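You operate a simulated robot arm through the tools that you are given. There is no shell and no other tool.

Carry out the task below with a simulated robot arm. There is one attempt and no reset: what you move stays moved.

JOB
Swap the cradle's 38 leaf for the 22 leaf, both its eyes plugged.
Fine: the 38 leaf stands on the trestle.

Only the result counts: the job must be done as asked and must still hold three seconds after the hand-in. Knocking over, shifting, dropping, spilling or breaking anything else fails it.

ROBOT AND FRAMES
A 7-joint arm with a two-finger parallel gripper, fixed in place. Base frame: the origin is on the floor under the middle of its stand, x ahead of it, y to its left, z up; the work surface is at about z = 0.85. Lengths are in m, angles in degrees, forces in N, time in s.
It reaches about 1.247 m from its shoulder. Its first joint turns from -132.0 to 132.0 degrees. Payload 3.91 kg.
The tool frame sits at the grasp point between the pads (the TCP): z along the fingers, y along the line on which they close. The tips reach 0.03 m beyond it. Largest opening 0.11 m; finger width 0.02, thickness 0.01; the body of the gripper, 0.048 by 0.112 m, starts 0.055 m behind the TCP.
Orientation is that of the tool frame in the base frame, as a unit quaternion [w, x, y, z]. With the fingers straight down and closing along the base's y, the tool's x points along the base's -x, its y along +y and its z along -z.

CONTROLS
- The arm moves only by the tool jog_arm. Its argument "moves" is a list of rows, each a list of 7 numbers: the shift along the tool's x, y, z in m, then the turn, a rotation vector about the tool's x, y, z in rad, then the finger opening in m, from 0 to 0.11. In form: [[tx, ty, tz, ax, ay, az, fingers], ...]. A call has 1 to 20 rows; each row is the pose to reach, as a shift and turn from the pose commanded when the call began, along the tool's axes at that moment. Rows are played at 5 a second. More than 0.05 m and 8.6 degrees between two rows, or a gripper value outside its range, and nothing of the call is played. A pose out of reach is approached as far as the arm can. The call stops where the force on the tool passes 40 N (or 10 N more than at its start, if that is more) or the arm is blocked; 0.2 s more then pass. The fingers move at their own pace (about 0.108 m/s each) and stop on an object; they squeeze with about 38 N. The grip force told is the motor's: it shows also when the fingers shut on nothing. Time passes only in rows, and 0.2 s behind the last, so rows that repeat a pose let the fingers close. The reply holds the time, the measured pose of the TCP, the force on the tool along the base axes, the opening and the grip force, in the units named above and with some noise, with the torque about the TCP (base axes, N m) and any sound that the robot's microphone picked up.
- Cameras (640 x 400 px; columns grow to the right, rows downward): "scene" is fixed at [0.4022, 0.6496, 1.6422]; the picture's right is [-0.63, -0.78, 0.00], its down [-0.64, 0.51, -0.57] and it looks along [0.44, -0.36, -0.82] (base axes); focal length 261 px, centre (320, 200). "wrist" rides on the gripper at [0.072, 0.017, -0.103] in the tool frame; the picture's right is [-0.23, 0.97, 0.00], its down [-0.76, -0.18, -0.62] and it looks along [-0.61, -0.14, 0.78] (tool axes); focal length 222 px, centre (320, 200). There is no depth. A picture from a camera that has moved, and an enlarged one, comes with that camera's place and axes in the base frame and with its lens.
- grab_frame(camera): a new picture of that camera. The clock stands still meanwhile.
- zoom(camera, box): a new picture of the part [left, top, right, bottom] of that camera's present view, enlarged. The clock stands still meanwhile.
- finish_job(): hands the job in; it is judged then, once.

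Nothing tells you positions but the pictures and the camera data. Unless the task says otherwise, let go and move clear before handing in.

The tools are called after "Emit:" by a JSON object that holds its "name" and its "arguments". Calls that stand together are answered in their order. jog_arm: Moves the arm, as the interface text tells. Its arguments: {"type":"object","properties":{"moves":{"type":"array","items":{"type":"array","items":{"type":"number"}}}},"required":["moves"]} The other tools are called the same way: grab_frame (camera) takes a picture; zoom (camera, box) takes an enlarged picture of a part of a camera's view; finish_job () hands the job in.

At the start:

```text
time_s: 0.0
ee_pos: [0.5657, 0.1608, 1.3185]
ee_rot: [0.0, 0.0, 1.0, 0.0]
wrist_force: [0.4, 1.1, 1.5]
moment: [0.0, -0.04, 0.0]
width: 0.1102
grip_force: 0.0
```

scene: 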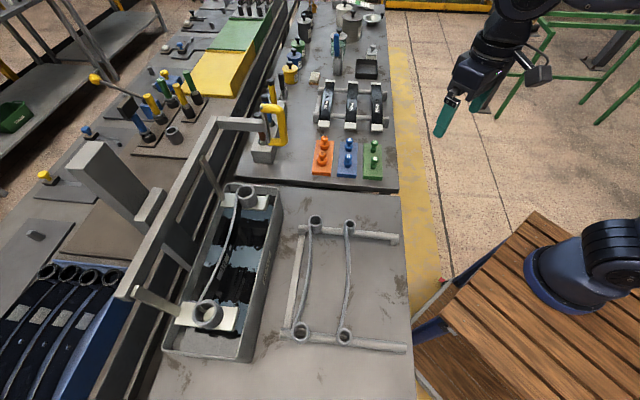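
wrist: 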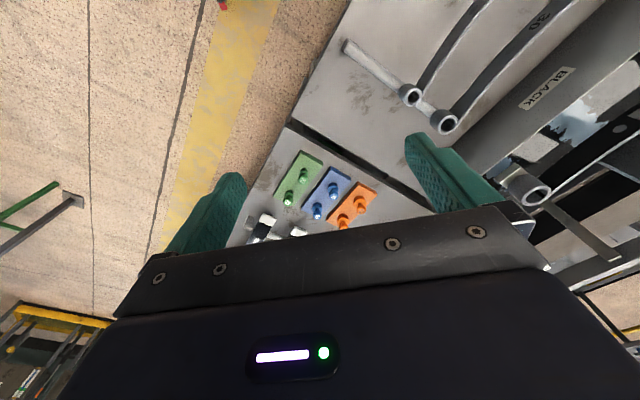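

I see a bench with a tank-like cradle holding one leaf spring, a trestle with two leaves to its right, and plug blocks in three colours (orange, blue, green). I'll zoom in to read labels before planning.

Emit:
{"name": "zoom", "arguments": {"camera": "scene", "box": [130, 170, 290, 370]}}

Emit:
{"name": "zoom", "arguments": {"camera": "scene", "box": [270, 200, 420, 360]}}

Emit:
{"name": "zoom", "arguments": {"camera": "scene", "box": [240, 60, 400, 190]}}

Emit:
{"name": "zoom", "arguments": {"camera": "scene", "box": [0, 230, 160, 400]}}

Emit:
{"name": "zoom", "arguments": {"camera": "scene", "box": [230, 0, 400, 100]}}

Emit:
{"name": "zoom", "arguments": {"camera": "wrist", "box": [340, 0, 640, 200]}}

```text
2.00 times, centred on (210, 270) of scene
camera zoom: at [0.4022, 0.6496, 1.6422], right [-0.63, -0.78, 0.0], down [-0.64, 0.51, -0.57], along [0.44, -0.36, -0.82], focal length 522 px, centre (540, 60)
```

zoom: 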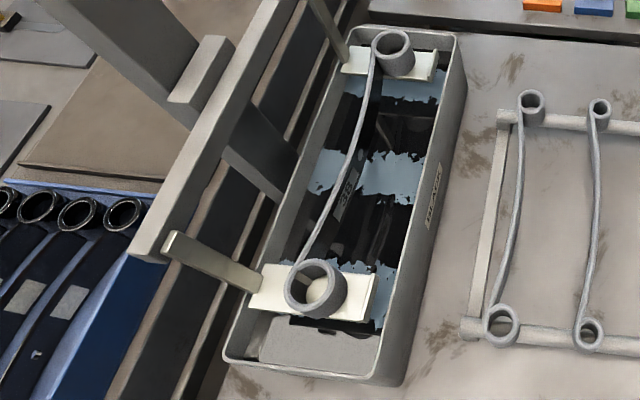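

```text
2.50 times, centred on (345, 280) of scene
camera zoom: at [0.4022, 0.6496, 1.6422], right [-0.63, -0.78, 0.0], down [-0.64, 0.51, -0.57], along [0.44, -0.36, -0.82], focal length 653 px, centre (258, 0)
```

zoom: 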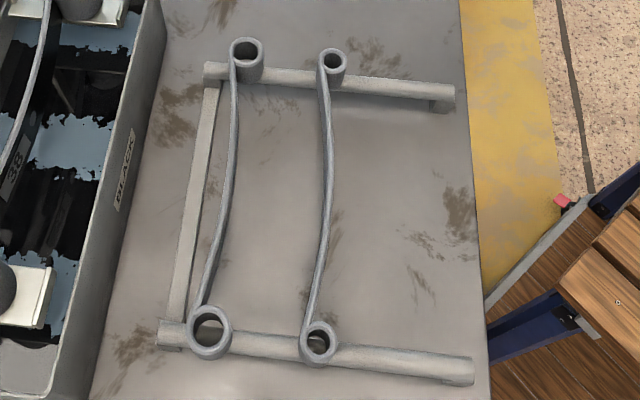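

```text
3.08 times, centred on (320, 125) of scene
camera zoom: at [0.4022, 0.6496, 1.6422], right [-0.63, -0.78, 0.0], down [-0.64, 0.51, -0.57], along [0.44, -0.36, -0.82], focal length 804 px, centre (320, 431)
```

zoom: 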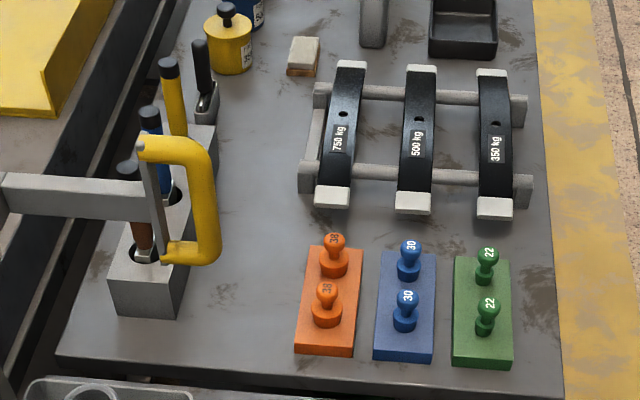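

```text
2.35 times, centred on (80, 315) of scene
camera zoom: at [0.4022, 0.6496, 1.6422], right [-0.63, -0.78, 0.0], down [-0.64, 0.51, -0.57], along [0.44, -0.36, -0.82], focal length 615 px, centre (885, -71)
```

zoom: 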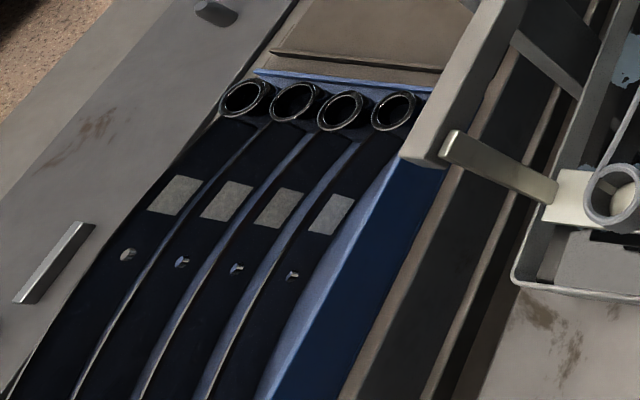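

```text
3.76 times, centred on (315, 50) of scene
camera zoom: at [0.4022, 0.6496, 1.6422], right [-0.63, -0.78, 0.0], down [-0.64, 0.51, -0.57], along [0.44, -0.36, -0.82], focal length 984 px, centre (339, 765)
```

zoom: 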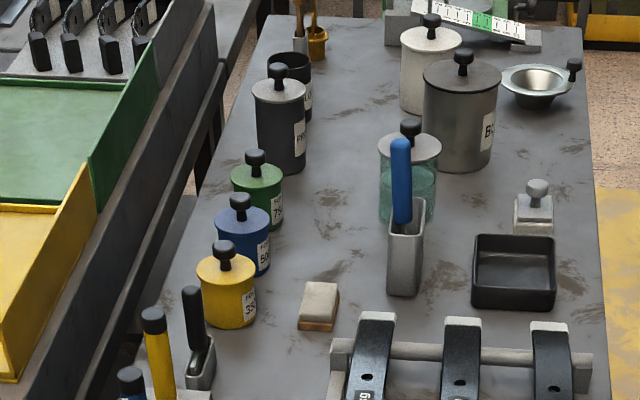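

```text
2.00 times, centred on (490, 100) of wrist
camera zoom: at [0.4919, 0.1771, 1.4222], right [0.23, 0.97, 0.0], down [0.76, -0.18, 0.62], along [0.61, -0.14, -0.78], focal length 444 px, centre (-20, 400)
```

zoom: 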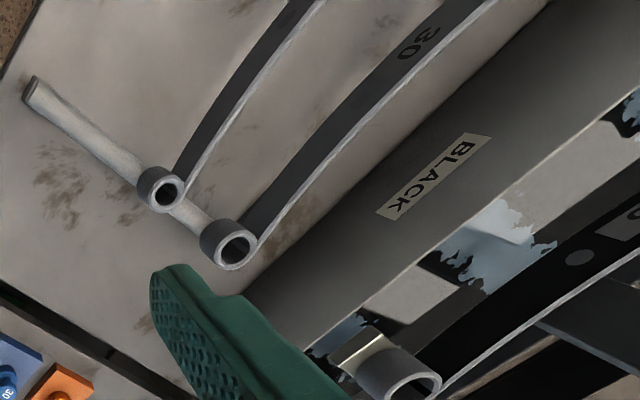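

The cradle over the BLACK tank holds the 38 leaf. The trestle holds the 30 leaf and, most likely, the 22 leaf, and everything runs along a bench turned about 45°. I'll turn the gripper to match the bench and hover over the trestle to measure from the wrist camera.

Emit:
{"name": "jog_arm", "arguments": {"moves": [[0.007, 0.044, 0.002, 0, 0, 0.098, 0.11], [0.014, 0.087, 0.004, 0, 0, 0.196, 0.11], [0.021, 0.131, 0.007, 0, 0, 0.294, 0.11], [0.028, 0.174, 0.009, 0, 0, 0.392, 0.11], [0.036, 0.218, 0.011, 0, 0, 0.49, 0.11], [0.043, 0.261, 0.014, 0, 0, 0.589, 0.11], [0.05, 0.305, 0.016, 0, 0, 0.687, 0.11], [0.057, 0.348, 0.0185, 0, 0, 0.785, 0.11]]}}

Emit:
{"name": "grab_frame", "arguments": {"camera": "wrist"}}

Emit:
{"name": "grab_frame", "arguments": {"camera": "scene"}}

```text
time_s: 1.8
ee_pos: [0.5067, 0.5048, 1.3011]
ee_rot: [0.001, 0.383, 0.924, 0.001]
wrist_force: [-0.9, -0.7, 1.6]
moment: [0.07, -0.07, 0.02]
width: 0.1103
grip_force: 0.0
```

```text
taken
camera wrist: at [0.4665, 0.5691, 1.4048], right [0.85, 0.53, 0.0], down [0.41, -0.67, 0.62], along [0.33, -0.53, -0.78], focal length 222 px, centre (320, 200)
```

wrist: 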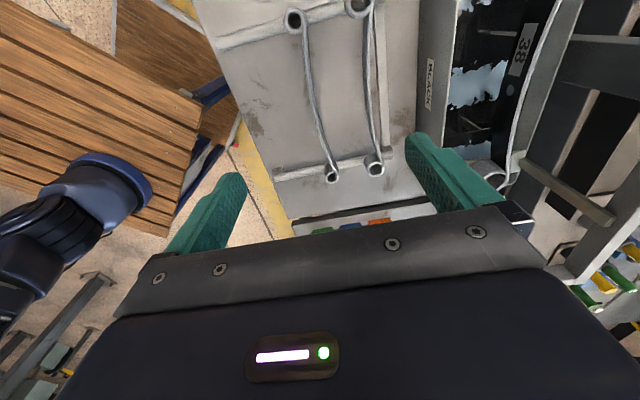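

```text
taken
```

scene: 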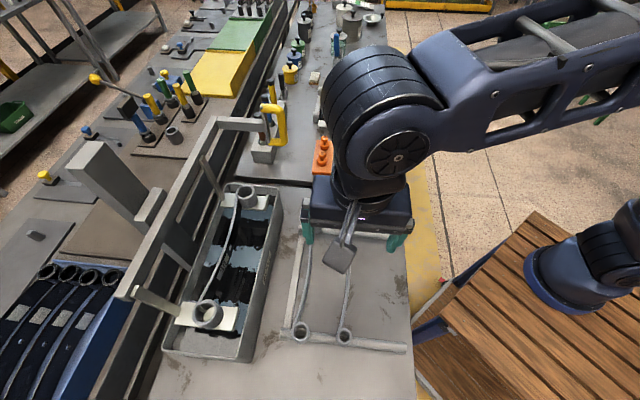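

I can now see the trestle from above, with the two leaves on it and the tank to its right. I'll zoom in to measure the eyes and the bar heights.

Emit:
{"name": "zoom", "arguments": {"camera": "wrist", "box": [240, 0, 420, 210]}}

Emit:
{"name": "zoom", "arguments": {"camera": "wrist", "box": [420, 0, 640, 210]}}

```text
1.90 times, centred on (330, 105) of wrist
camera zoom: at [0.4665, 0.5691, 1.4048], right [0.85, 0.53, 0.0], down [0.41, -0.67, 0.62], along [0.33, -0.53, -0.78], focal length 423 px, centre (301, 381)
```

zoom: 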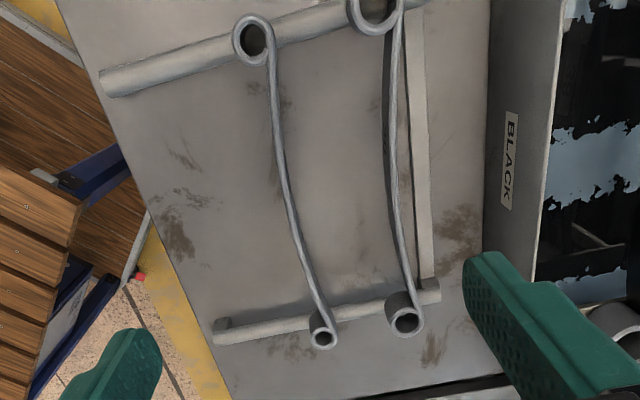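

```text
1.90 times, centred on (530, 105) of wrist
camera zoom: at [0.4665, 0.5691, 1.4048], right [0.85, 0.53, 0.0], down [0.41, -0.67, 0.62], along [0.33, -0.53, -0.78], focal length 423 px, centre (-80, 381)
```

zoom: 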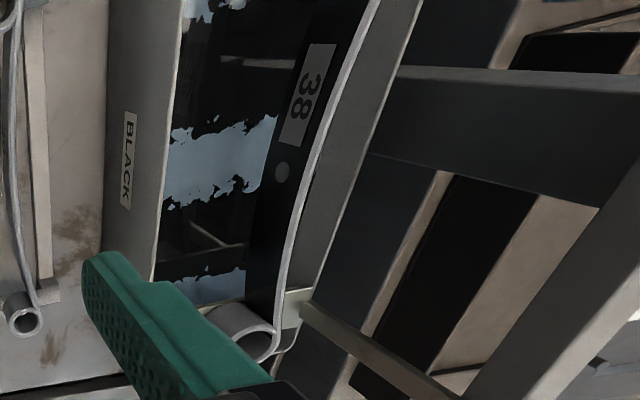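

Both trestle leaves stand on edge along the bench direction, with their eye tops at about z = 0.95. I'll come lower for a closer look at the leaves, bars and far eyes.

Emit:
{"name": "jog_arm", "arguments": {"moves": [[0.01, -0.005, 0.045, 0, 0, 0, 0.11], [0.02, -0.01, 0.09, 0, 0, 0, 0.11], [0.03, -0.015, 0.135, 0, 0, 0, 0.11], [0.04, -0.015, 0.17, 0, 0, 0, 0.11], [0.04, -0.015, 0.17, 0, 0, 0, 0.11]]}}

Emit:
{"name": "grab_frame", "arguments": {"camera": "wrist"}}

Emit:
{"name": "zoom", "arguments": {"camera": "wrist", "box": [200, 0, 460, 160]}}

Emit:
{"name": "zoom", "arguments": {"camera": "wrist", "box": [240, 80, 440, 205]}}

```text
time_s: 3.0
ee_pos: [0.4693, 0.527, 1.1297]
ee_rot: [0.0, 0.383, 0.924, 0.0]
wrist_force: [0.2, 0.2, 0.2]
moment: [-0.01, -0.02, -0.04]
width: 0.1101
grip_force: 0.1
```

```text
taken
camera wrist: at [0.43, 0.5901, 1.2321], right [0.85, 0.53, 0.0], down [0.41, -0.66, 0.62], along [0.33, -0.53, -0.78], focal length 222 px, centre (320, 200)
```

wrist: 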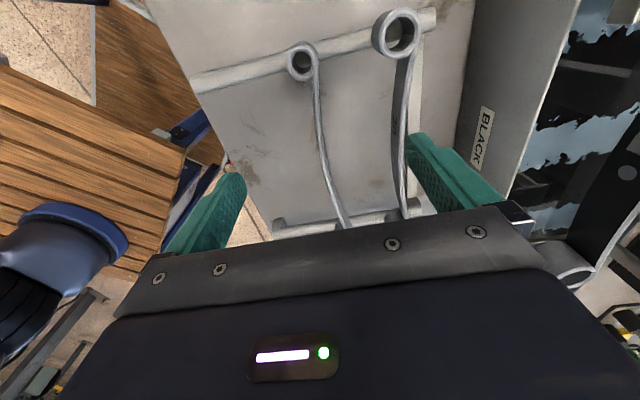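

```text
2.46 times, centred on (330, 80) of wrist
camera zoom: at [0.43, 0.5901, 1.2321], right [0.85, 0.53, 0.0], down [0.41, -0.66, 0.62], along [0.33, -0.53, -0.78], focal length 547 px, centre (295, 495)
```

zoom: 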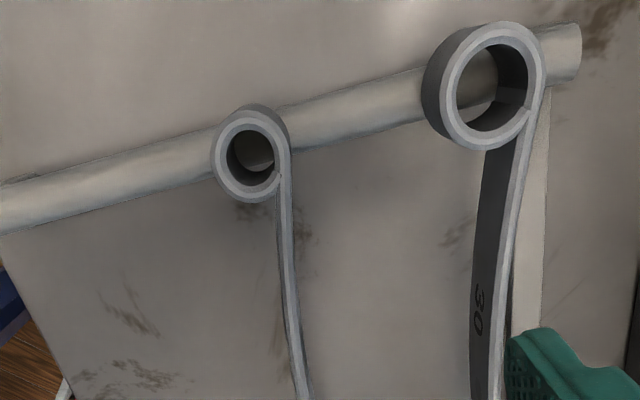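

```text
3.20 times, centred on (340, 142) of wrist
camera zoom: at [0.43, 0.5901, 1.2321], right [0.85, 0.53, 0.0], down [0.41, -0.66, 0.62], along [0.33, -0.53, -0.78], focal length 711 px, centre (256, 384)
```

zoom: 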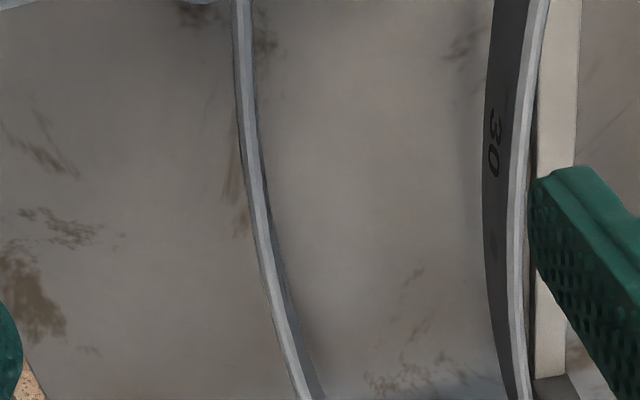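

The near eye of the 22 leaf comes out at about (s = −0.085, p = 0.694) in bench coordinates, with its top at z ≈ 0.942. Next I'll rise and look over the cradle.

Emit:
{"name": "jog_arm", "arguments": {"moves": [[0, 0, -0.045, 0, 0, 0, 0.11], [0, 0.02, -0.09, 0, 0, 0, 0.11], [0, 0.06, -0.115, 0, 0, 0, 0.11], [0, 0.105, -0.13, 0, 0, 0, 0.11], [0, 0.15, -0.14, 0, 0, 0, 0.11], [0, 0.195, -0.15, 0, 0, 0, 0.11], [0, 0.22, -0.16, 0, 0, 0, 0.11], [0, 0.22, -0.16, 0, 0, 0, 0.11]]}}

Emit:
{"name": "grab_frame", "arguments": {"camera": "wrist"}}

Emit:
{"name": "zoom", "arguments": {"camera": "wrist", "box": [250, 0, 450, 125]}}

Emit:
{"name": "zoom", "arguments": {"camera": "wrist", "box": [250, 90, 450, 215]}}

Emit:
{"name": "grab_frame", "arguments": {"camera": "scene"}}

```text
time_s: 4.8
ee_pos: [0.6243, 0.6796, 1.2914]
ee_rot: [0.0, 0.383, 0.924, 0.0]
wrist_force: [0.0, 0.1, -0.1]
moment: [-0.02, -0.03, -0.01]
width: 0.1099
grip_force: 0.0
```

```text
taken
camera wrist: at [0.5835, 0.7437, 1.3939], right [0.85, 0.53, 0.0], down [0.41, -0.66, 0.62], along [0.33, -0.53, -0.78], focal length 222 px, centre (320, 200)
```

wrist: 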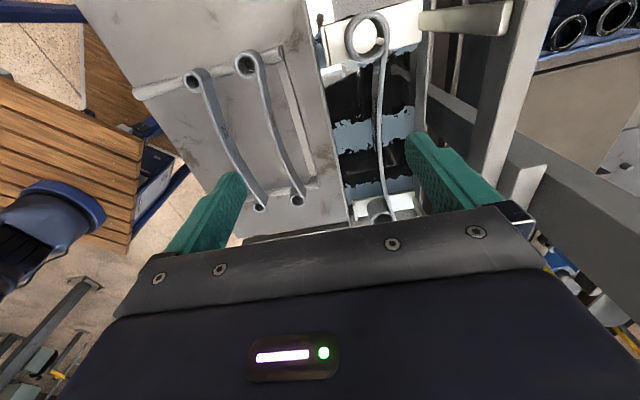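

```text
3.20 times, centred on (350, 62) of wrist
camera zoom: at [0.5835, 0.7437, 1.3939], right [0.85, 0.53, 0.0], down [0.41, -0.66, 0.62], along [0.33, -0.53, -0.78], focal length 711 px, centre (224, 640)
```

zoom: 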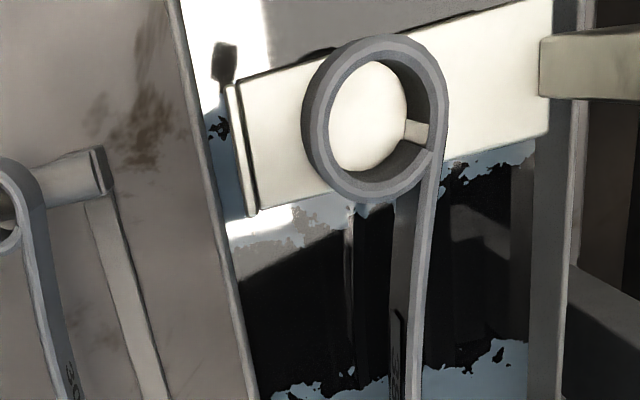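

```text
3.20 times, centred on (350, 152) of wrist
camera zoom: at [0.5835, 0.7437, 1.3939], right [0.85, 0.53, 0.0], down [0.41, -0.66, 0.62], along [0.33, -0.53, -0.78], focal length 711 px, centre (224, 352)
```

zoom: 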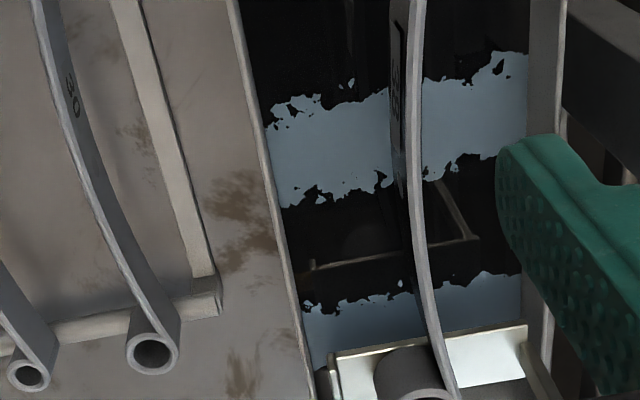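

```text
taken
```

scene: 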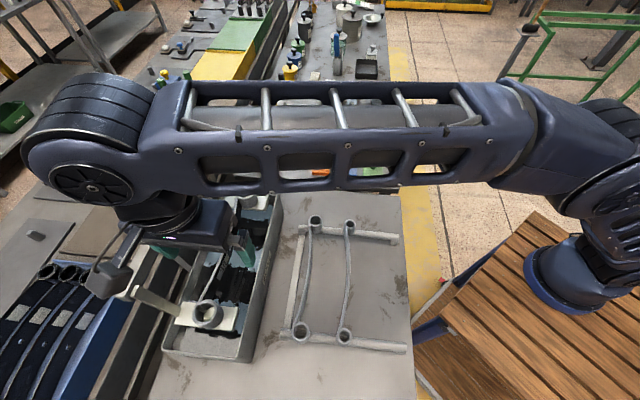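

The 38 leaf stands on two white ledges, with its near eye top at about (s = −0.086, p = 0.993, z = 1.048). The hoist beam is at p ≈ 1.16. I'll hover above the middle of its strip and check the alignment before gripping.

Emit:
{"name": "jog_arm", "arguments": {"moves": [[-0.022, 0.015, 0.03, 0, 0, 0, 0.11], [-0.044, 0.03, 0.06, 0, 0, 0, 0.11], [-0.066, 0.045, 0.09, 0, 0, 0, 0.11], [-0.088, 0.06, 0.12, 0, 0, 0, 0.11], [-0.109, 0.0755, 0.145, 0, 0, 0, 0.11], [-0.109, 0.0755, 0.145, 0, 0, 0, 0.11]]}}

Emit:
{"name": "grab_frame", "arguments": {"camera": "wrist"}}

Emit:
{"name": "zoom", "arguments": {"camera": "wrist", "box": [220, 60, 500, 235]}}

Emit:
{"name": "grab_frame", "arguments": {"camera": "scene"}}

```text
time_s: 6.2
ee_pos: [0.7526, 0.6582, 1.1454]
ee_rot: [0.0, 0.382, 0.924, -0.001]
wrist_force: [0.2, -0.7, 0.6]
moment: [-0.01, -0.01, -0.01]
width: 0.1101
grip_force: 0.0
```

```text
taken
camera wrist: at [0.7133, 0.7213, 1.2488], right [0.85, 0.53, 0.0], down [0.41, -0.66, 0.62], along [0.33, -0.53, -0.78], focal length 222 px, centre (320, 200)
```

wrist: 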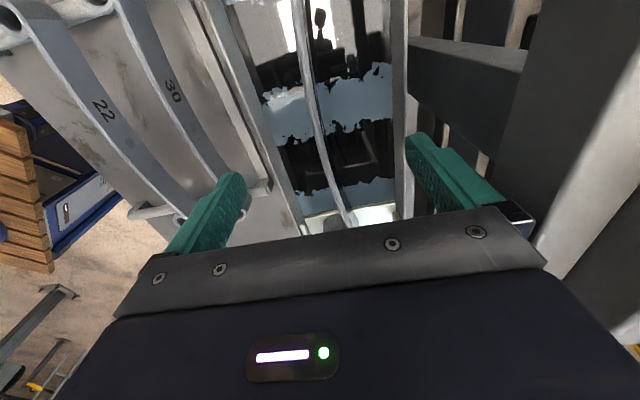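

```text
2.29 times, centred on (360, 148) of wrist
camera zoom: at [0.7133, 0.7213, 1.2488], right [0.85, 0.53, 0.0], down [0.41, -0.66, 0.62], along [0.33, -0.53, -0.78], focal length 508 px, centre (229, 320)
```

zoom: 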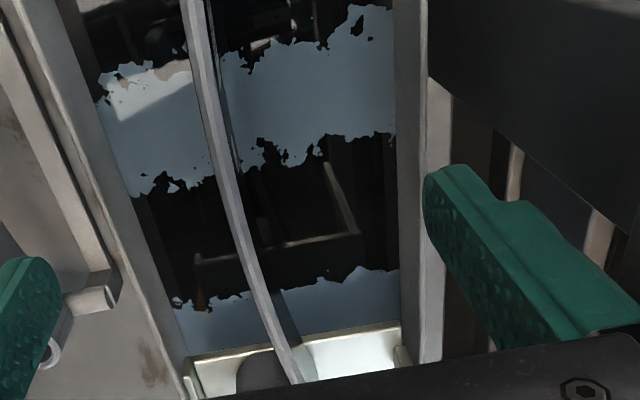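

```text
taken
```

scene: 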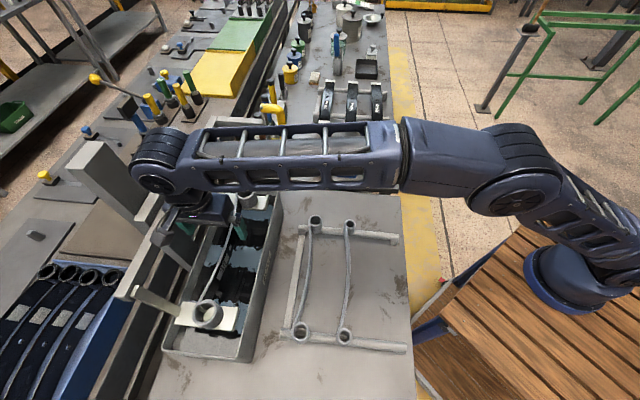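

The label on the lower-p trestle leaf reads "22", so that one is confirmed. I'll zoom right where the 38 leaf's strip passes under the gripper to centre on it.

Emit:
{"name": "zoom", "arguments": {"camera": "wrist", "box": [280, 100, 360, 150]}}

Emit:
{"name": "zoom", "arguments": {"camera": "wrist", "box": [280, 170, 440, 270]}}

Emit:
{"name": "zoom", "arguments": {"camera": "scene", "box": [150, 180, 300, 370]}}

```text
8.00 times, centred on (320, 125) of wrist
camera zoom: at [0.7133, 0.7213, 1.2488], right [0.85, 0.53, 0.0], down [0.41, -0.66, 0.62], along [0.33, -0.53, -0.78], focal length 1777 px, centre (320, 800)
```

zoom: 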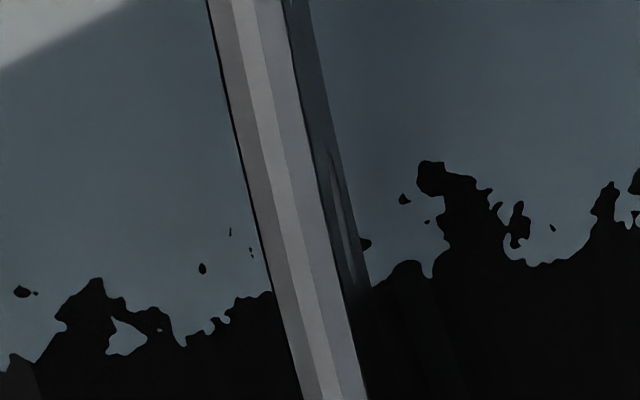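

```text
4.00 times, centred on (360, 220) of wrist
camera zoom: at [0.7133, 0.7213, 1.2488], right [0.85, 0.53, 0.0], down [0.41, -0.66, 0.62], along [0.33, -0.53, -0.78], focal length 888 px, centre (160, 120)
```

zoom: 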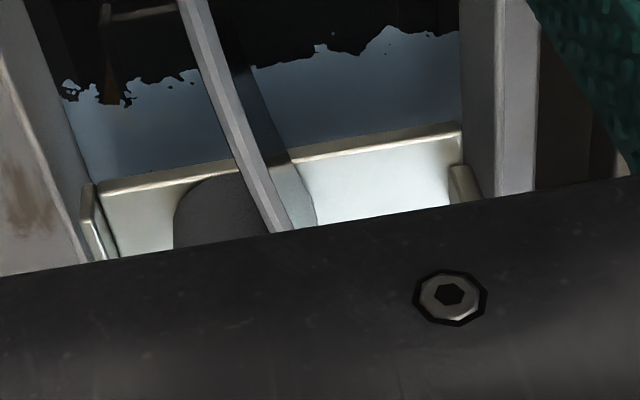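

```text
2.11 times, centred on (225, 275) of scene
camera zoom: at [0.4022, 0.6496, 1.6422], right [-0.63, -0.78, 0.0], down [-0.64, 0.51, -0.57], along [0.44, -0.36, -0.82], focal length 550 px, centre (520, 42)
```

zoom: 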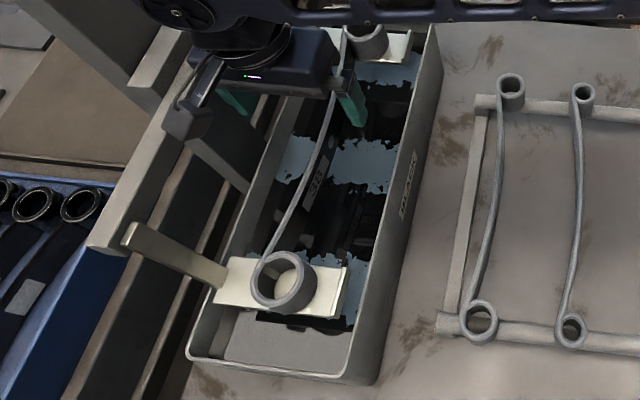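

The strip's centre is about 4 mm toward −p of the TCP. I'll shift by that, descend with the fingers partly open, and close on the strip.

Emit:
{"name": "jog_arm", "arguments": {"moves": [[0, -0.002, 0.03, 0, 0, 0, 0.07], [0, -0.004, 0.06, 0, 0, 0, 0.07], [0, -0.004, 0.09, 0, 0, 0, 0.07], [0, -0.004, 0.118, 0, 0, 0, 0.07], [0, -0.004, 0.118, 0, 0, 0, 0.07]]}}

Emit:
{"name": "grab_frame", "arguments": {"camera": "wrist"}}

Emit:
{"name": "zoom", "arguments": {"camera": "wrist", "box": [240, 100, 440, 225]}}

Emit:
{"name": "zoom", "arguments": {"camera": "scene", "box": [150, 180, 300, 370]}}

```text
time_s: 7.4
ee_pos: [0.7479, 0.6556, 1.0277]
ee_rot: [0.0, 0.383, 0.924, 0.001]
wrist_force: [-0.1, 0.0, -0.2]
moment: [0.0, 0.0, 0.01]
width: 0.0701
grip_force: 0.2
```

```text
taken
camera wrist: at [0.7089, 0.7183, 1.1314], right [0.85, 0.53, 0.0], down [0.41, -0.66, 0.62], along [0.33, -0.53, -0.78], focal length 222 px, centre (320, 200)
```

wrist: 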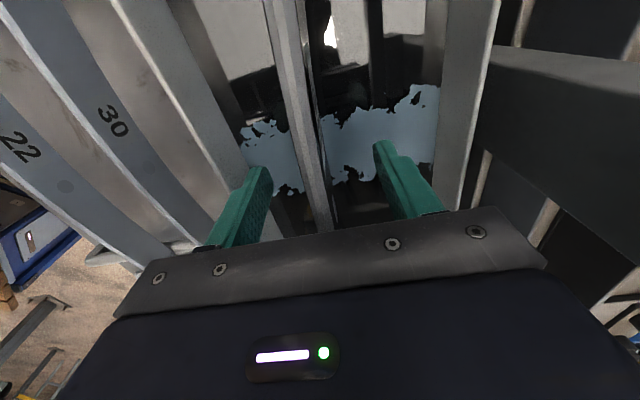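

```text
3.20 times, centred on (340, 162) of wrist
camera zoom: at [0.7089, 0.7183, 1.1314], right [0.85, 0.53, 0.0], down [0.41, -0.66, 0.62], along [0.33, -0.53, -0.78], focal length 711 px, centre (256, 320)
```

zoom: 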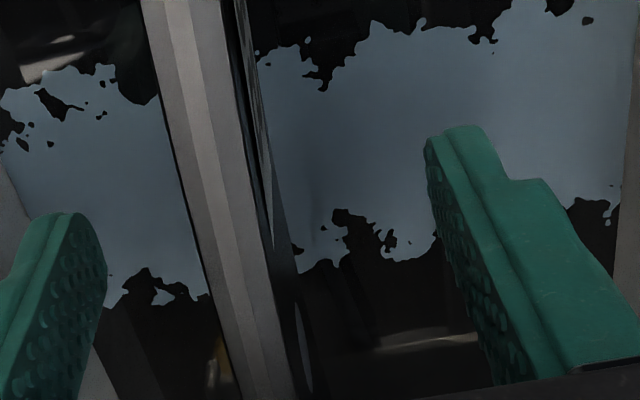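

```text
2.11 times, centred on (225, 275) of scene
camera zoom: at [0.4022, 0.6496, 1.6422], right [-0.63, -0.78, 0.0], down [-0.64, 0.51, -0.57], along [0.44, -0.36, -0.82], focal length 550 px, centre (520, 42)
```

zoom: 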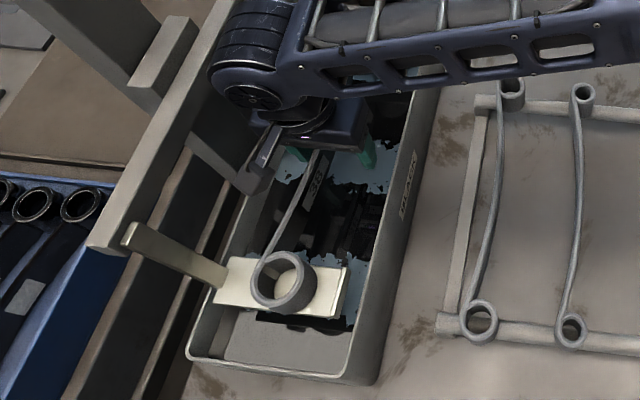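

The strip sits between the fingers within about 1 mm of centre. Closing.

Emit:
{"name": "jog_arm", "arguments": {"moves": [[0, 0, 0, 0, 0, 0, 0.03], [0, 0, 0, 0, 0, 0, 0.0], [0, 0, 0, 0, 0, 0, 0.0], [0, 0, 0, 0, 0, 0, 0.0], [0, 0, 0, 0, 0, 0, 0.0]]}}

Emit:
{"name": "grab_frame", "arguments": {"camera": "wrist"}}

```text
time_s: 8.6
ee_pos: [0.7491, 0.6559, 1.0275]
ee_rot: [0.0, 0.383, 0.924, 0.0]
wrist_force: [0.4, -0.2, -0.6]
moment: [0.24, 0.11, -0.48]
width: 0.0078
grip_force: 37.9
```

```text
taken
camera wrist: at [0.709, 0.7184, 1.1311], right [0.85, 0.53, 0.0], down [0.41, -0.66, 0.62], along [0.33, -0.53, -0.78], focal length 222 px, centre (320, 200)
```

wrist: 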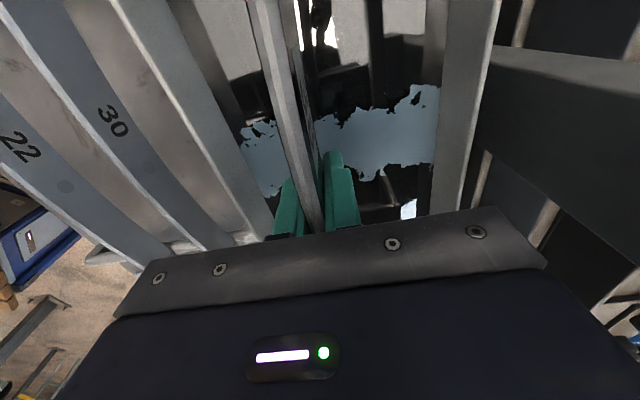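

The strip is gripped at 7.8 mm. Lifting straight up a little first to check the hold.

Emit:
{"name": "jog_arm", "arguments": {"moves": [[0, 0, -0.01, 0, 0, 0, 0.0], [0, 0, -0.02, 0, 0, 0, 0.0], [0, 0, -0.035, 0, 0, 0, 0.0], [0, 0, -0.05, 0, 0, 0, 0.0], [0, 0, -0.05, 0, 0, 0, 0.0]]}}

Emit:
{"name": "grab_frame", "arguments": {"camera": "scene"}}

Emit:
{"name": "grab_frame", "arguments": {"camera": "wrist"}}

Emit:
{"name": "zoom", "arguments": {"camera": "scene", "box": [150, 180, 300, 370]}}

```text
time_s: 9.8
ee_pos: [0.7521, 0.6551, 1.0768]
ee_rot: [0.0, 0.382, 0.924, 0.001]
wrist_force: [1.8, 0.1, -14.3]
moment: [0.0, 0.07, -0.02]
width: 0.0074
grip_force: 38.1
```

```text
taken
```

scene: 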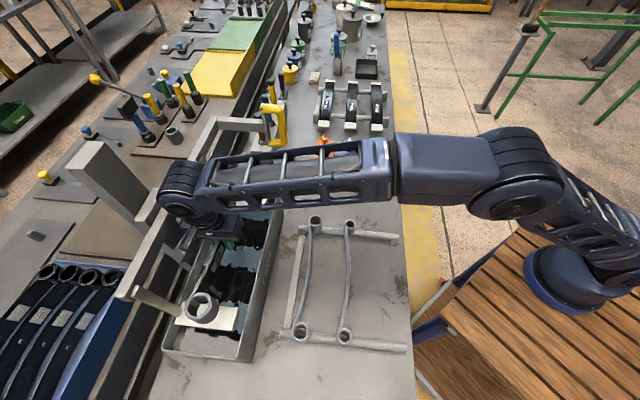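

```text
taken
camera wrist: at [0.7119, 0.7185, 1.1798], right [0.85, 0.53, 0.0], down [0.41, -0.66, 0.62], along [0.33, -0.53, -0.78], focal length 222 px, centre (320, 200)
```

wrist: 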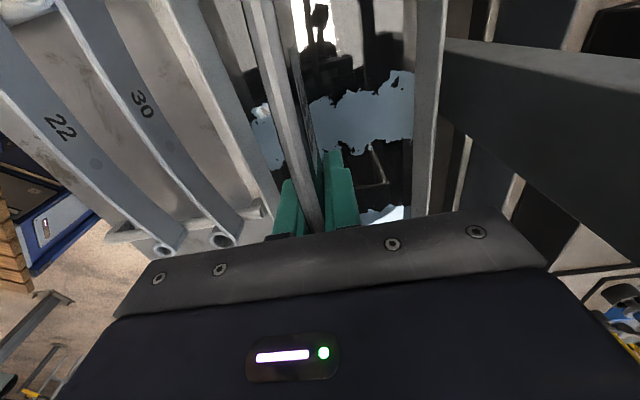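

```text
2.11 times, centred on (225, 275) of scene
camera zoom: at [0.4022, 0.6496, 1.6422], right [-0.63, -0.78, 0.0], down [-0.64, 0.51, -0.57], along [0.44, -0.36, -0.82], focal length 550 px, centre (520, 42)
```

zoom: 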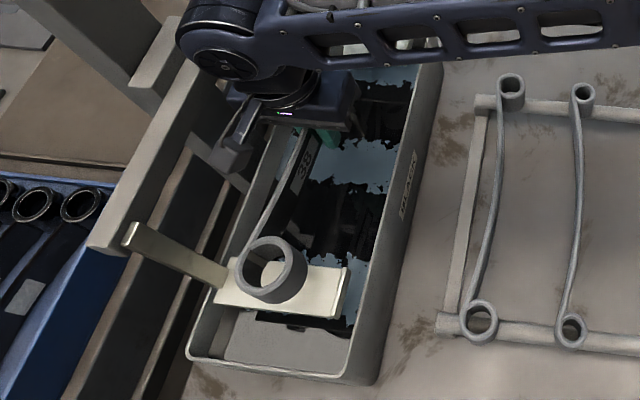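

The 38 leaf lifts cleanly (about 1.46 kg) and hangs level, though it yawed slightly, about 3°. I'll carry it over to the free end of the trestle, staying high, and then check its alignment.

Emit:
{"name": "jog_arm", "arguments": {"moves": [[0, 0, -0.025, 0, 0, 0, 0.0], [0, -0.02, -0.04, 0, 0, 0, 0.0], [0, -0.055, -0.04, 0, 0, 0, 0.0], [0, -0.095, -0.04, 0, 0, 0, 0.0], [0, -0.135, -0.04, 0, 0, 0, 0.0], [0, -0.175, -0.04, 0, 0, 0, 0.0], [0, -0.215, -0.04, 0, 0, 0, 0.0], [0, -0.255, -0.04, 0, 0, 0, 0.0], [0, -0.295, -0.04, 0, 0, 0, 0.0], [0, -0.335, -0.04, 0, 0, 0, 0.0], [0, -0.37, -0.04, 0, 0, 0, 0.0], [0, -0.395, -0.04, 0, 0, 0, 0.0], [0, -0.404, -0.04, 0, 0, 0, 0.0], [0, -0.404, -0.04, 0, 0, 0, 0.0]]}}

Emit:
{"name": "grab_frame", "arguments": {"camera": "scene"}}

Emit:
{"name": "grab_frame", "arguments": {"camera": "wrist"}}

Emit:
{"name": "zoom", "arguments": {"camera": "scene", "box": [270, 180, 450, 380]}}

```text
time_s: 12.8
ee_pos: [0.4656, 0.369, 1.1139]
ee_rot: [0.0, 0.382, 0.924, 0.001]
wrist_force: [0.9, 0.1, -14.3]
moment: [-0.01, 0.11, 0.0]
width: 0.0075
grip_force: 38.6
```

```text
taken
```

scene: 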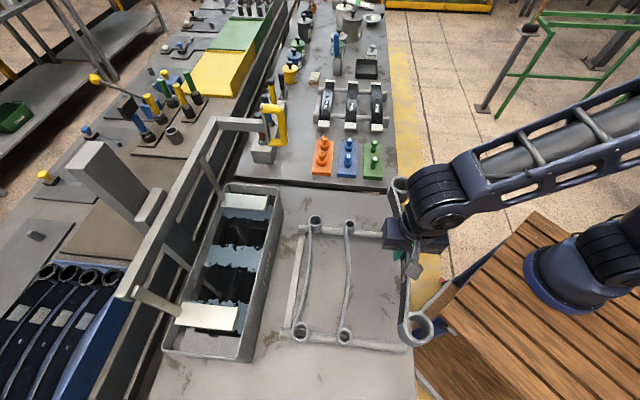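

```text
taken
camera wrist: at [0.4262, 0.4327, 1.2182], right [0.85, 0.53, 0.0], down [0.41, -0.66, 0.62], along [0.33, -0.53, -0.78], focal length 222 px, centre (320, 200)
```

wrist: 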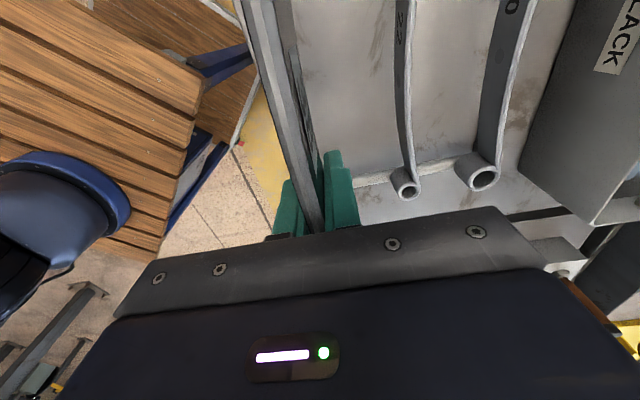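

```text
2.00 times, centred on (360, 280) of scene
camera zoom: at [0.4022, 0.6496, 1.6422], right [-0.63, -0.78, 0.0], down [-0.64, 0.51, -0.57], along [0.44, -0.36, -0.82], focal length 522 px, centre (240, 40)
```

zoom: 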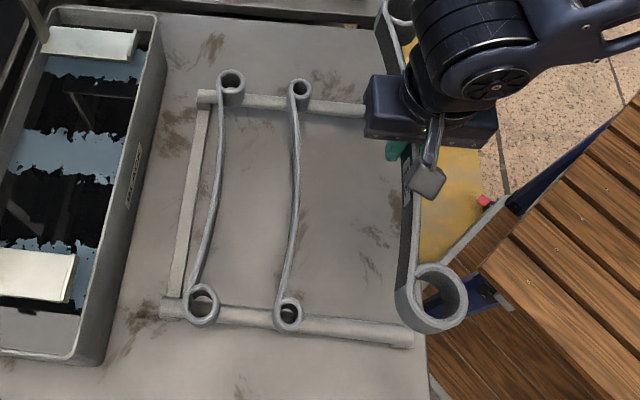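

Emit:
{"name": "zoom", "arguments": {"camera": "scene", "box": [370, 160, 450, 210]}}

Emit:
{"name": "zoom", "arguments": {"camera": "scene", "box": [380, 300, 460, 350]}}

```text
8.00 times, centred on (410, 185) of scene
camera zoom: at [0.4022, 0.6496, 1.6422], right [-0.63, -0.78, 0.0], down [-0.64, 0.51, -0.57], along [0.44, -0.36, -0.82], focal length 2090 px, centre (-400, 320)
```

zoom: 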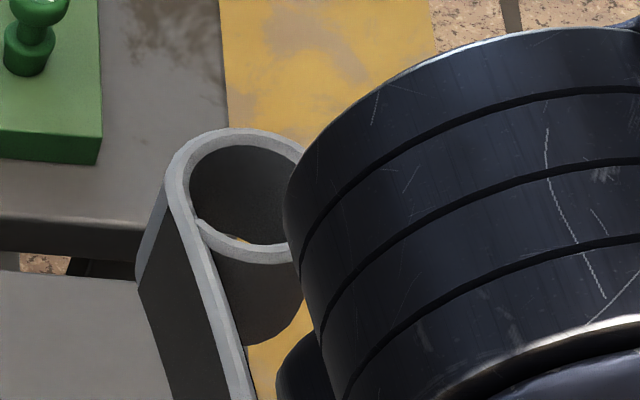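

```text
8.00 times, centred on (420, 325) of scene
camera zoom: at [0.4022, 0.6496, 1.6422], right [-0.63, -0.78, 0.0], down [-0.64, 0.51, -0.57], along [0.44, -0.36, -0.82], focal length 2090 px, centre (-480, -800)
```

zoom: 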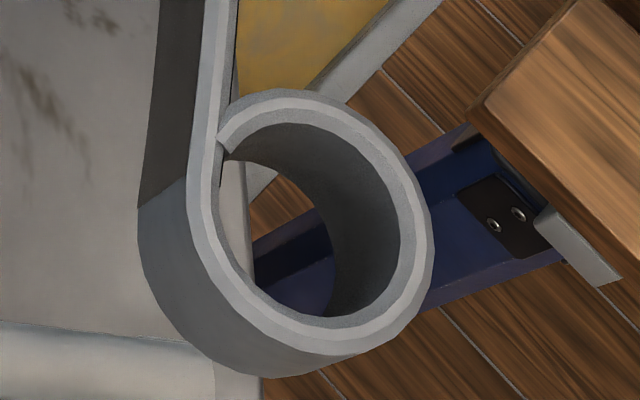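

Emit:
{"name": "zoom", "arguments": {"camera": "wrist", "box": [220, 0, 380, 100]}}

Emit:
{"name": "zoom", "arguments": {"camera": "wrist", "box": [240, 140, 400, 240]}}

Emit:
{"name": "zoom", "arguments": {"camera": "scene", "box": [360, 170, 480, 370]}}

```text
4.00 times, centred on (300, 50) of wrist
camera zoom: at [0.4262, 0.4327, 1.2182], right [0.85, 0.53, 0.0], down [0.41, -0.66, 0.62], along [0.33, -0.53, -0.78], focal length 888 px, centre (400, 800)
```

zoom: 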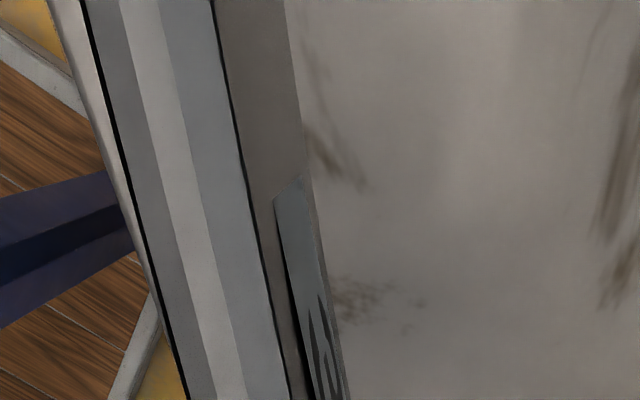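

```text
4.00 times, centred on (320, 190) of wrist
camera zoom: at [0.4262, 0.4327, 1.2182], right [0.85, 0.53, 0.0], down [0.41, -0.66, 0.62], along [0.33, -0.53, -0.78], focal length 888 px, centre (320, 240)
```

zoom: 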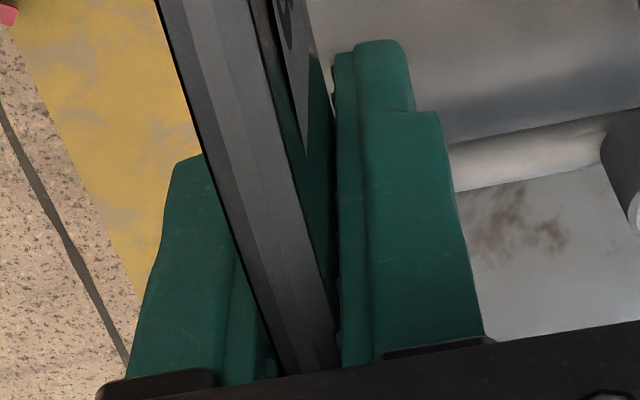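

```text
2.00 times, centred on (420, 270) of scene
camera zoom: at [0.4022, 0.6496, 1.6422], right [-0.63, -0.78, 0.0], down [-0.64, 0.51, -0.57], along [0.44, -0.36, -0.82], focal length 522 px, centre (120, 60)
```

zoom: 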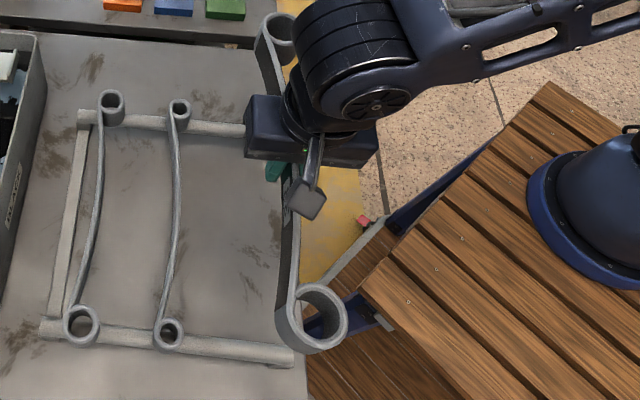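

The 38 leaf is over the free trestle end (its mid at s ≈ 0.07, p ≈ 0.59), yawed about 2° counter-clockwise. I'll take out the yaw, lower most of the way, and look again before feeling for contact.

Emit:
{"name": "jog_arm", "arguments": {"moves": [[0, 0, 0.03, 0, 0, 0.012, 0.0], [0, 0, 0.065, 0, 0, 0.024, 0.0], [0, 0, 0.1, 0, 0, 0.035, 0.0], [0, 0, 0.13, 0, 0, 0.035, 0.0], [0, 0, 0.15, 0, 0, 0.035, 0.0], [0, 0, 0.15, 0, 0, 0.035, 0.0]]}}

Emit:
{"name": "grab_frame", "arguments": {"camera": "scene"}}

Emit:
{"name": "zoom", "arguments": {"camera": "scene", "box": [280, 200, 430, 370]}}

Emit:
{"name": "grab_frame", "arguments": {"camera": "wrist"}}

```text
time_s: 14.2
ee_pos: [0.4674, 0.3706, 0.9686]
ee_rot: [0.0, 0.399, 0.917, 0.001]
wrist_force: [-0.1, 0.1, -14.5]
moment: [-0.03, 0.02, 0.01]
width: 0.0071
grip_force: 37.7
```

```text
taken
```

scene: 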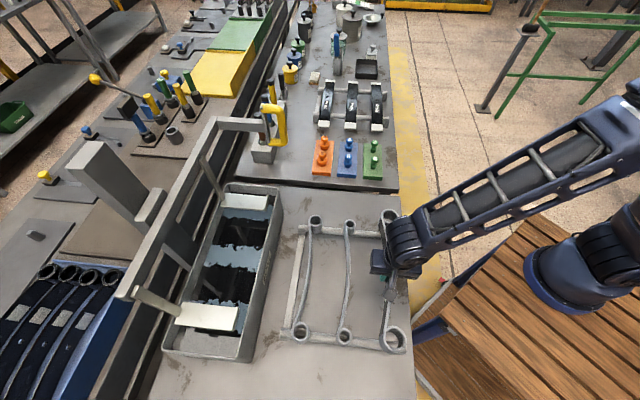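

```text
2.35 times, centred on (355, 285) of scene
camera zoom: at [0.4022, 0.6496, 1.6422], right [-0.63, -0.78, 0.0], down [-0.64, 0.51, -0.57], along [0.44, -0.36, -0.82], focal length 615 px, centre (238, 0)
```

zoom: 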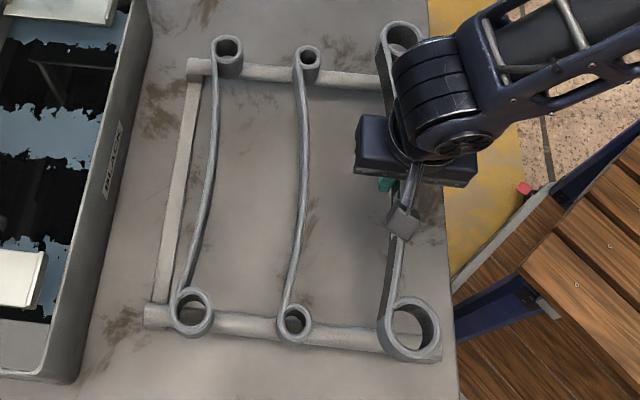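

```text
taken
camera wrist: at [0.4292, 0.4352, 1.0722], right [0.87, 0.5, 0.0], down [0.39, -0.68, 0.62], along [0.31, -0.54, -0.78], focal length 222 px, centre (320, 200)
```

wrist: 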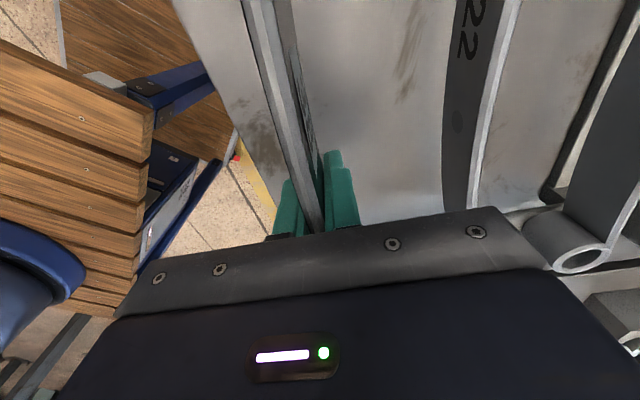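

The 38 leaf lines up with the bars and is level, with its top at about z = 1.01. I'll lower in small steps and watch the force for contact.

Emit:
{"name": "jog_arm", "arguments": {"moves": [[0, 0, 0.015, 0, 0, 0, 0.0], [0, 0, 0.03, 0, 0, 0, 0.0], [0, 0, 0.036, 0, 0, 0, 0.0], [0, 0, 0.04, 0, 0, 0, 0.0]]}}

Emit:
{"name": "zoom", "arguments": {"camera": "scene", "box": [280, 200, 430, 370]}}

```text
time_s: 15.2
ee_pos: [0.4664, 0.3708, 0.9267]
ee_rot: [0.0, 0.399, 0.917, 0.001]
wrist_force: [0.5, -0.9, -13.9]
moment: [0.01, 0.05, -0.03]
width: 0.0072
grip_force: 38.1
```

```text
2.35 times, centred on (355, 285) of scene
camera zoom: at [0.4022, 0.6496, 1.6422], right [-0.63, -0.78, 0.0], down [-0.64, 0.51, -0.57], along [0.44, -0.36, -0.82], focal length 615 px, centre (238, 0)
```

zoom: 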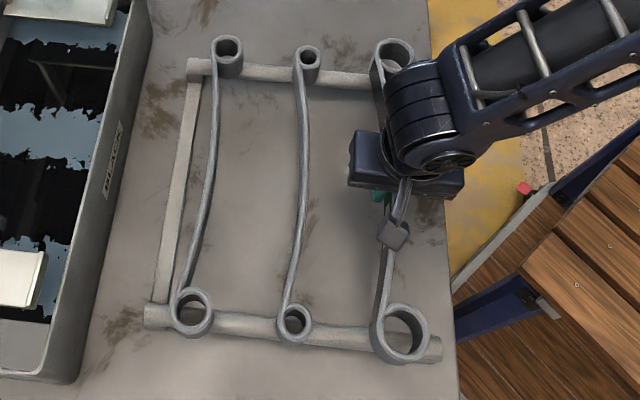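

Emit:
{"name": "jog_arm", "arguments": {"moves": [[0, 0, 0.004, 0, 0, 0, 0.0], [0, 0, 0.008, 0, 0, 0, 0.0], [0, 0, 0.011, 0, 0, 0, 0.0]]}}

```text
time_s: 16.0
ee_pos: [0.4669, 0.3693, 0.9158]
ee_rot: [0.0, 0.399, 0.917, 0.0]
wrist_force: [-0.1, 0.1, -14.9]
moment: [0.03, 0.05, -0.04]
width: 0.0074
grip_force: 38.1
```

Emit:
{"name": "jog_arm", "arguments": {"moves": [[0, 0, 0.002, 0, 0, 0, 0.0], [0, 0, 0.004, 0, 0, 0, 0.0], [0, 0, 0.006, 0, 0, 0, 0.0]]}}

Emit:
{"name": "zoom", "arguments": {"camera": "scene", "box": [280, 200, 430, 370]}}

Emit:
{"name": "grab_frame", "arguments": {"camera": "wrist"}}

```text
time_s: 16.8
ee_pos: [0.4667, 0.3692, 0.91]
ee_rot: [0.0, 0.399, 0.917, -0.001]
wrist_force: [-0.6, 0.0, -14.8]
moment: [0.03, 0.03, 0.01]
width: 0.0071
grip_force: 37.7
```

```text
2.35 times, centred on (355, 285) of scene
camera zoom: at [0.4022, 0.6496, 1.6422], right [-0.63, -0.78, 0.0], down [-0.64, 0.51, -0.57], along [0.44, -0.36, -0.82], focal length 615 px, centre (238, 0)
```

zoom: 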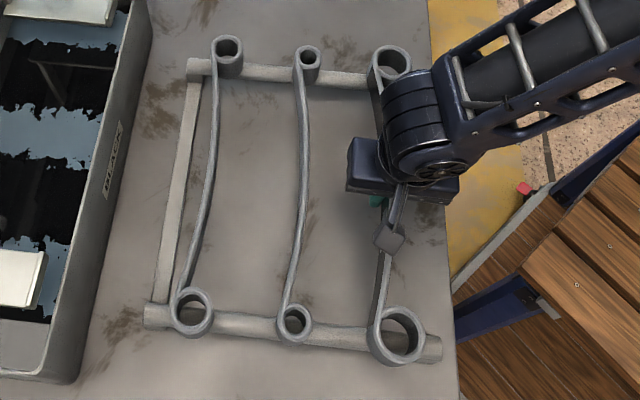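

```text
taken
camera wrist: at [0.4292, 0.4349, 1.0133], right [0.87, 0.5, 0.0], down [0.39, -0.68, 0.62], along [0.31, -0.54, -0.78], focal length 222 px, centre (320, 200)
```

wrist: 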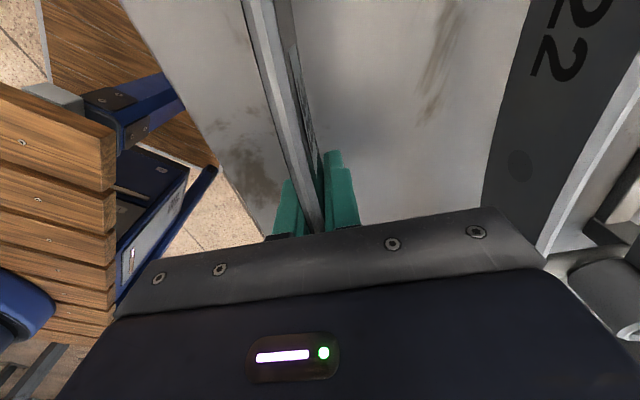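

Emit:
{"name": "jog_arm", "arguments": {"moves": [[0, 0, 0.002, 0, 0, 0, 0.0], [0, 0, 0.004, 0, 0, 0, 0.0], [0, 0, 0.006, 0, 0, 0, 0.0]]}}

```text
time_s: 17.5
ee_pos: [0.4671, 0.3703, 0.9088]
ee_rot: [0.0, 0.4, 0.917, 0.002]
wrist_force: [-7.0, -6.1, 13.6]
moment: [-0.66, 0.53, -0.05]
width: 0.0075
grip_force: 37.7
stopped in row 3: the force on the tool passed its limit at 46 N (the readings are from after the stop); the commanded pose is now the measured one
```

Contact on both bars (the moment along the leaf is near zero). Quick look before I release.

Emit:
{"name": "zoom", "arguments": {"camera": "scene", "box": [280, 200, 430, 370]}}

Emit:
{"name": "zoom", "arguments": {"camera": "scene", "box": [340, 310, 420, 360]}}

Emit:
{"name": "zoom", "arguments": {"camera": "scene", "box": [340, 205, 420, 255]}}

```text
2.35 times, centred on (355, 285) of scene
camera zoom: at [0.4022, 0.6496, 1.6422], right [-0.63, -0.78, 0.0], down [-0.64, 0.51, -0.57], along [0.44, -0.36, -0.82], focal length 615 px, centre (238, 0)
```

zoom: 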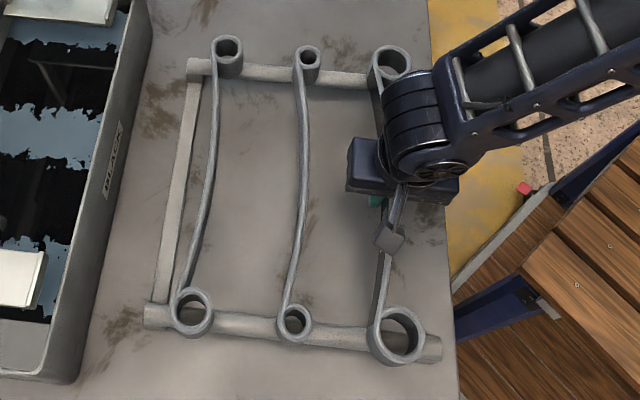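

```text
8.00 times, centred on (380, 335) of scene
camera zoom: at [0.4022, 0.6496, 1.6422], right [-0.63, -0.78, 0.0], down [-0.64, 0.51, -0.57], along [0.44, -0.36, -0.82], focal length 2090 px, centre (-160, -880)
```

zoom: 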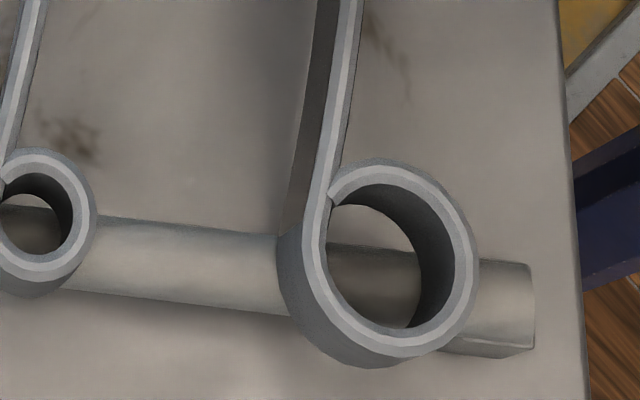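

```text
8.00 times, centred on (380, 230) of scene
camera zoom: at [0.4022, 0.6496, 1.6422], right [-0.63, -0.78, 0.0], down [-0.64, 0.51, -0.57], along [0.44, -0.36, -0.82], focal length 2090 px, centre (-160, -40)
```

zoom: 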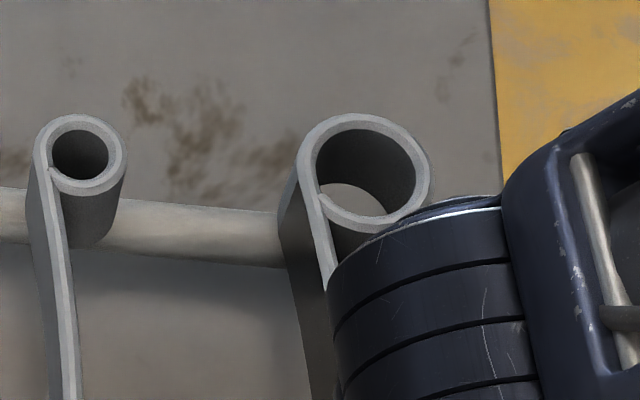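

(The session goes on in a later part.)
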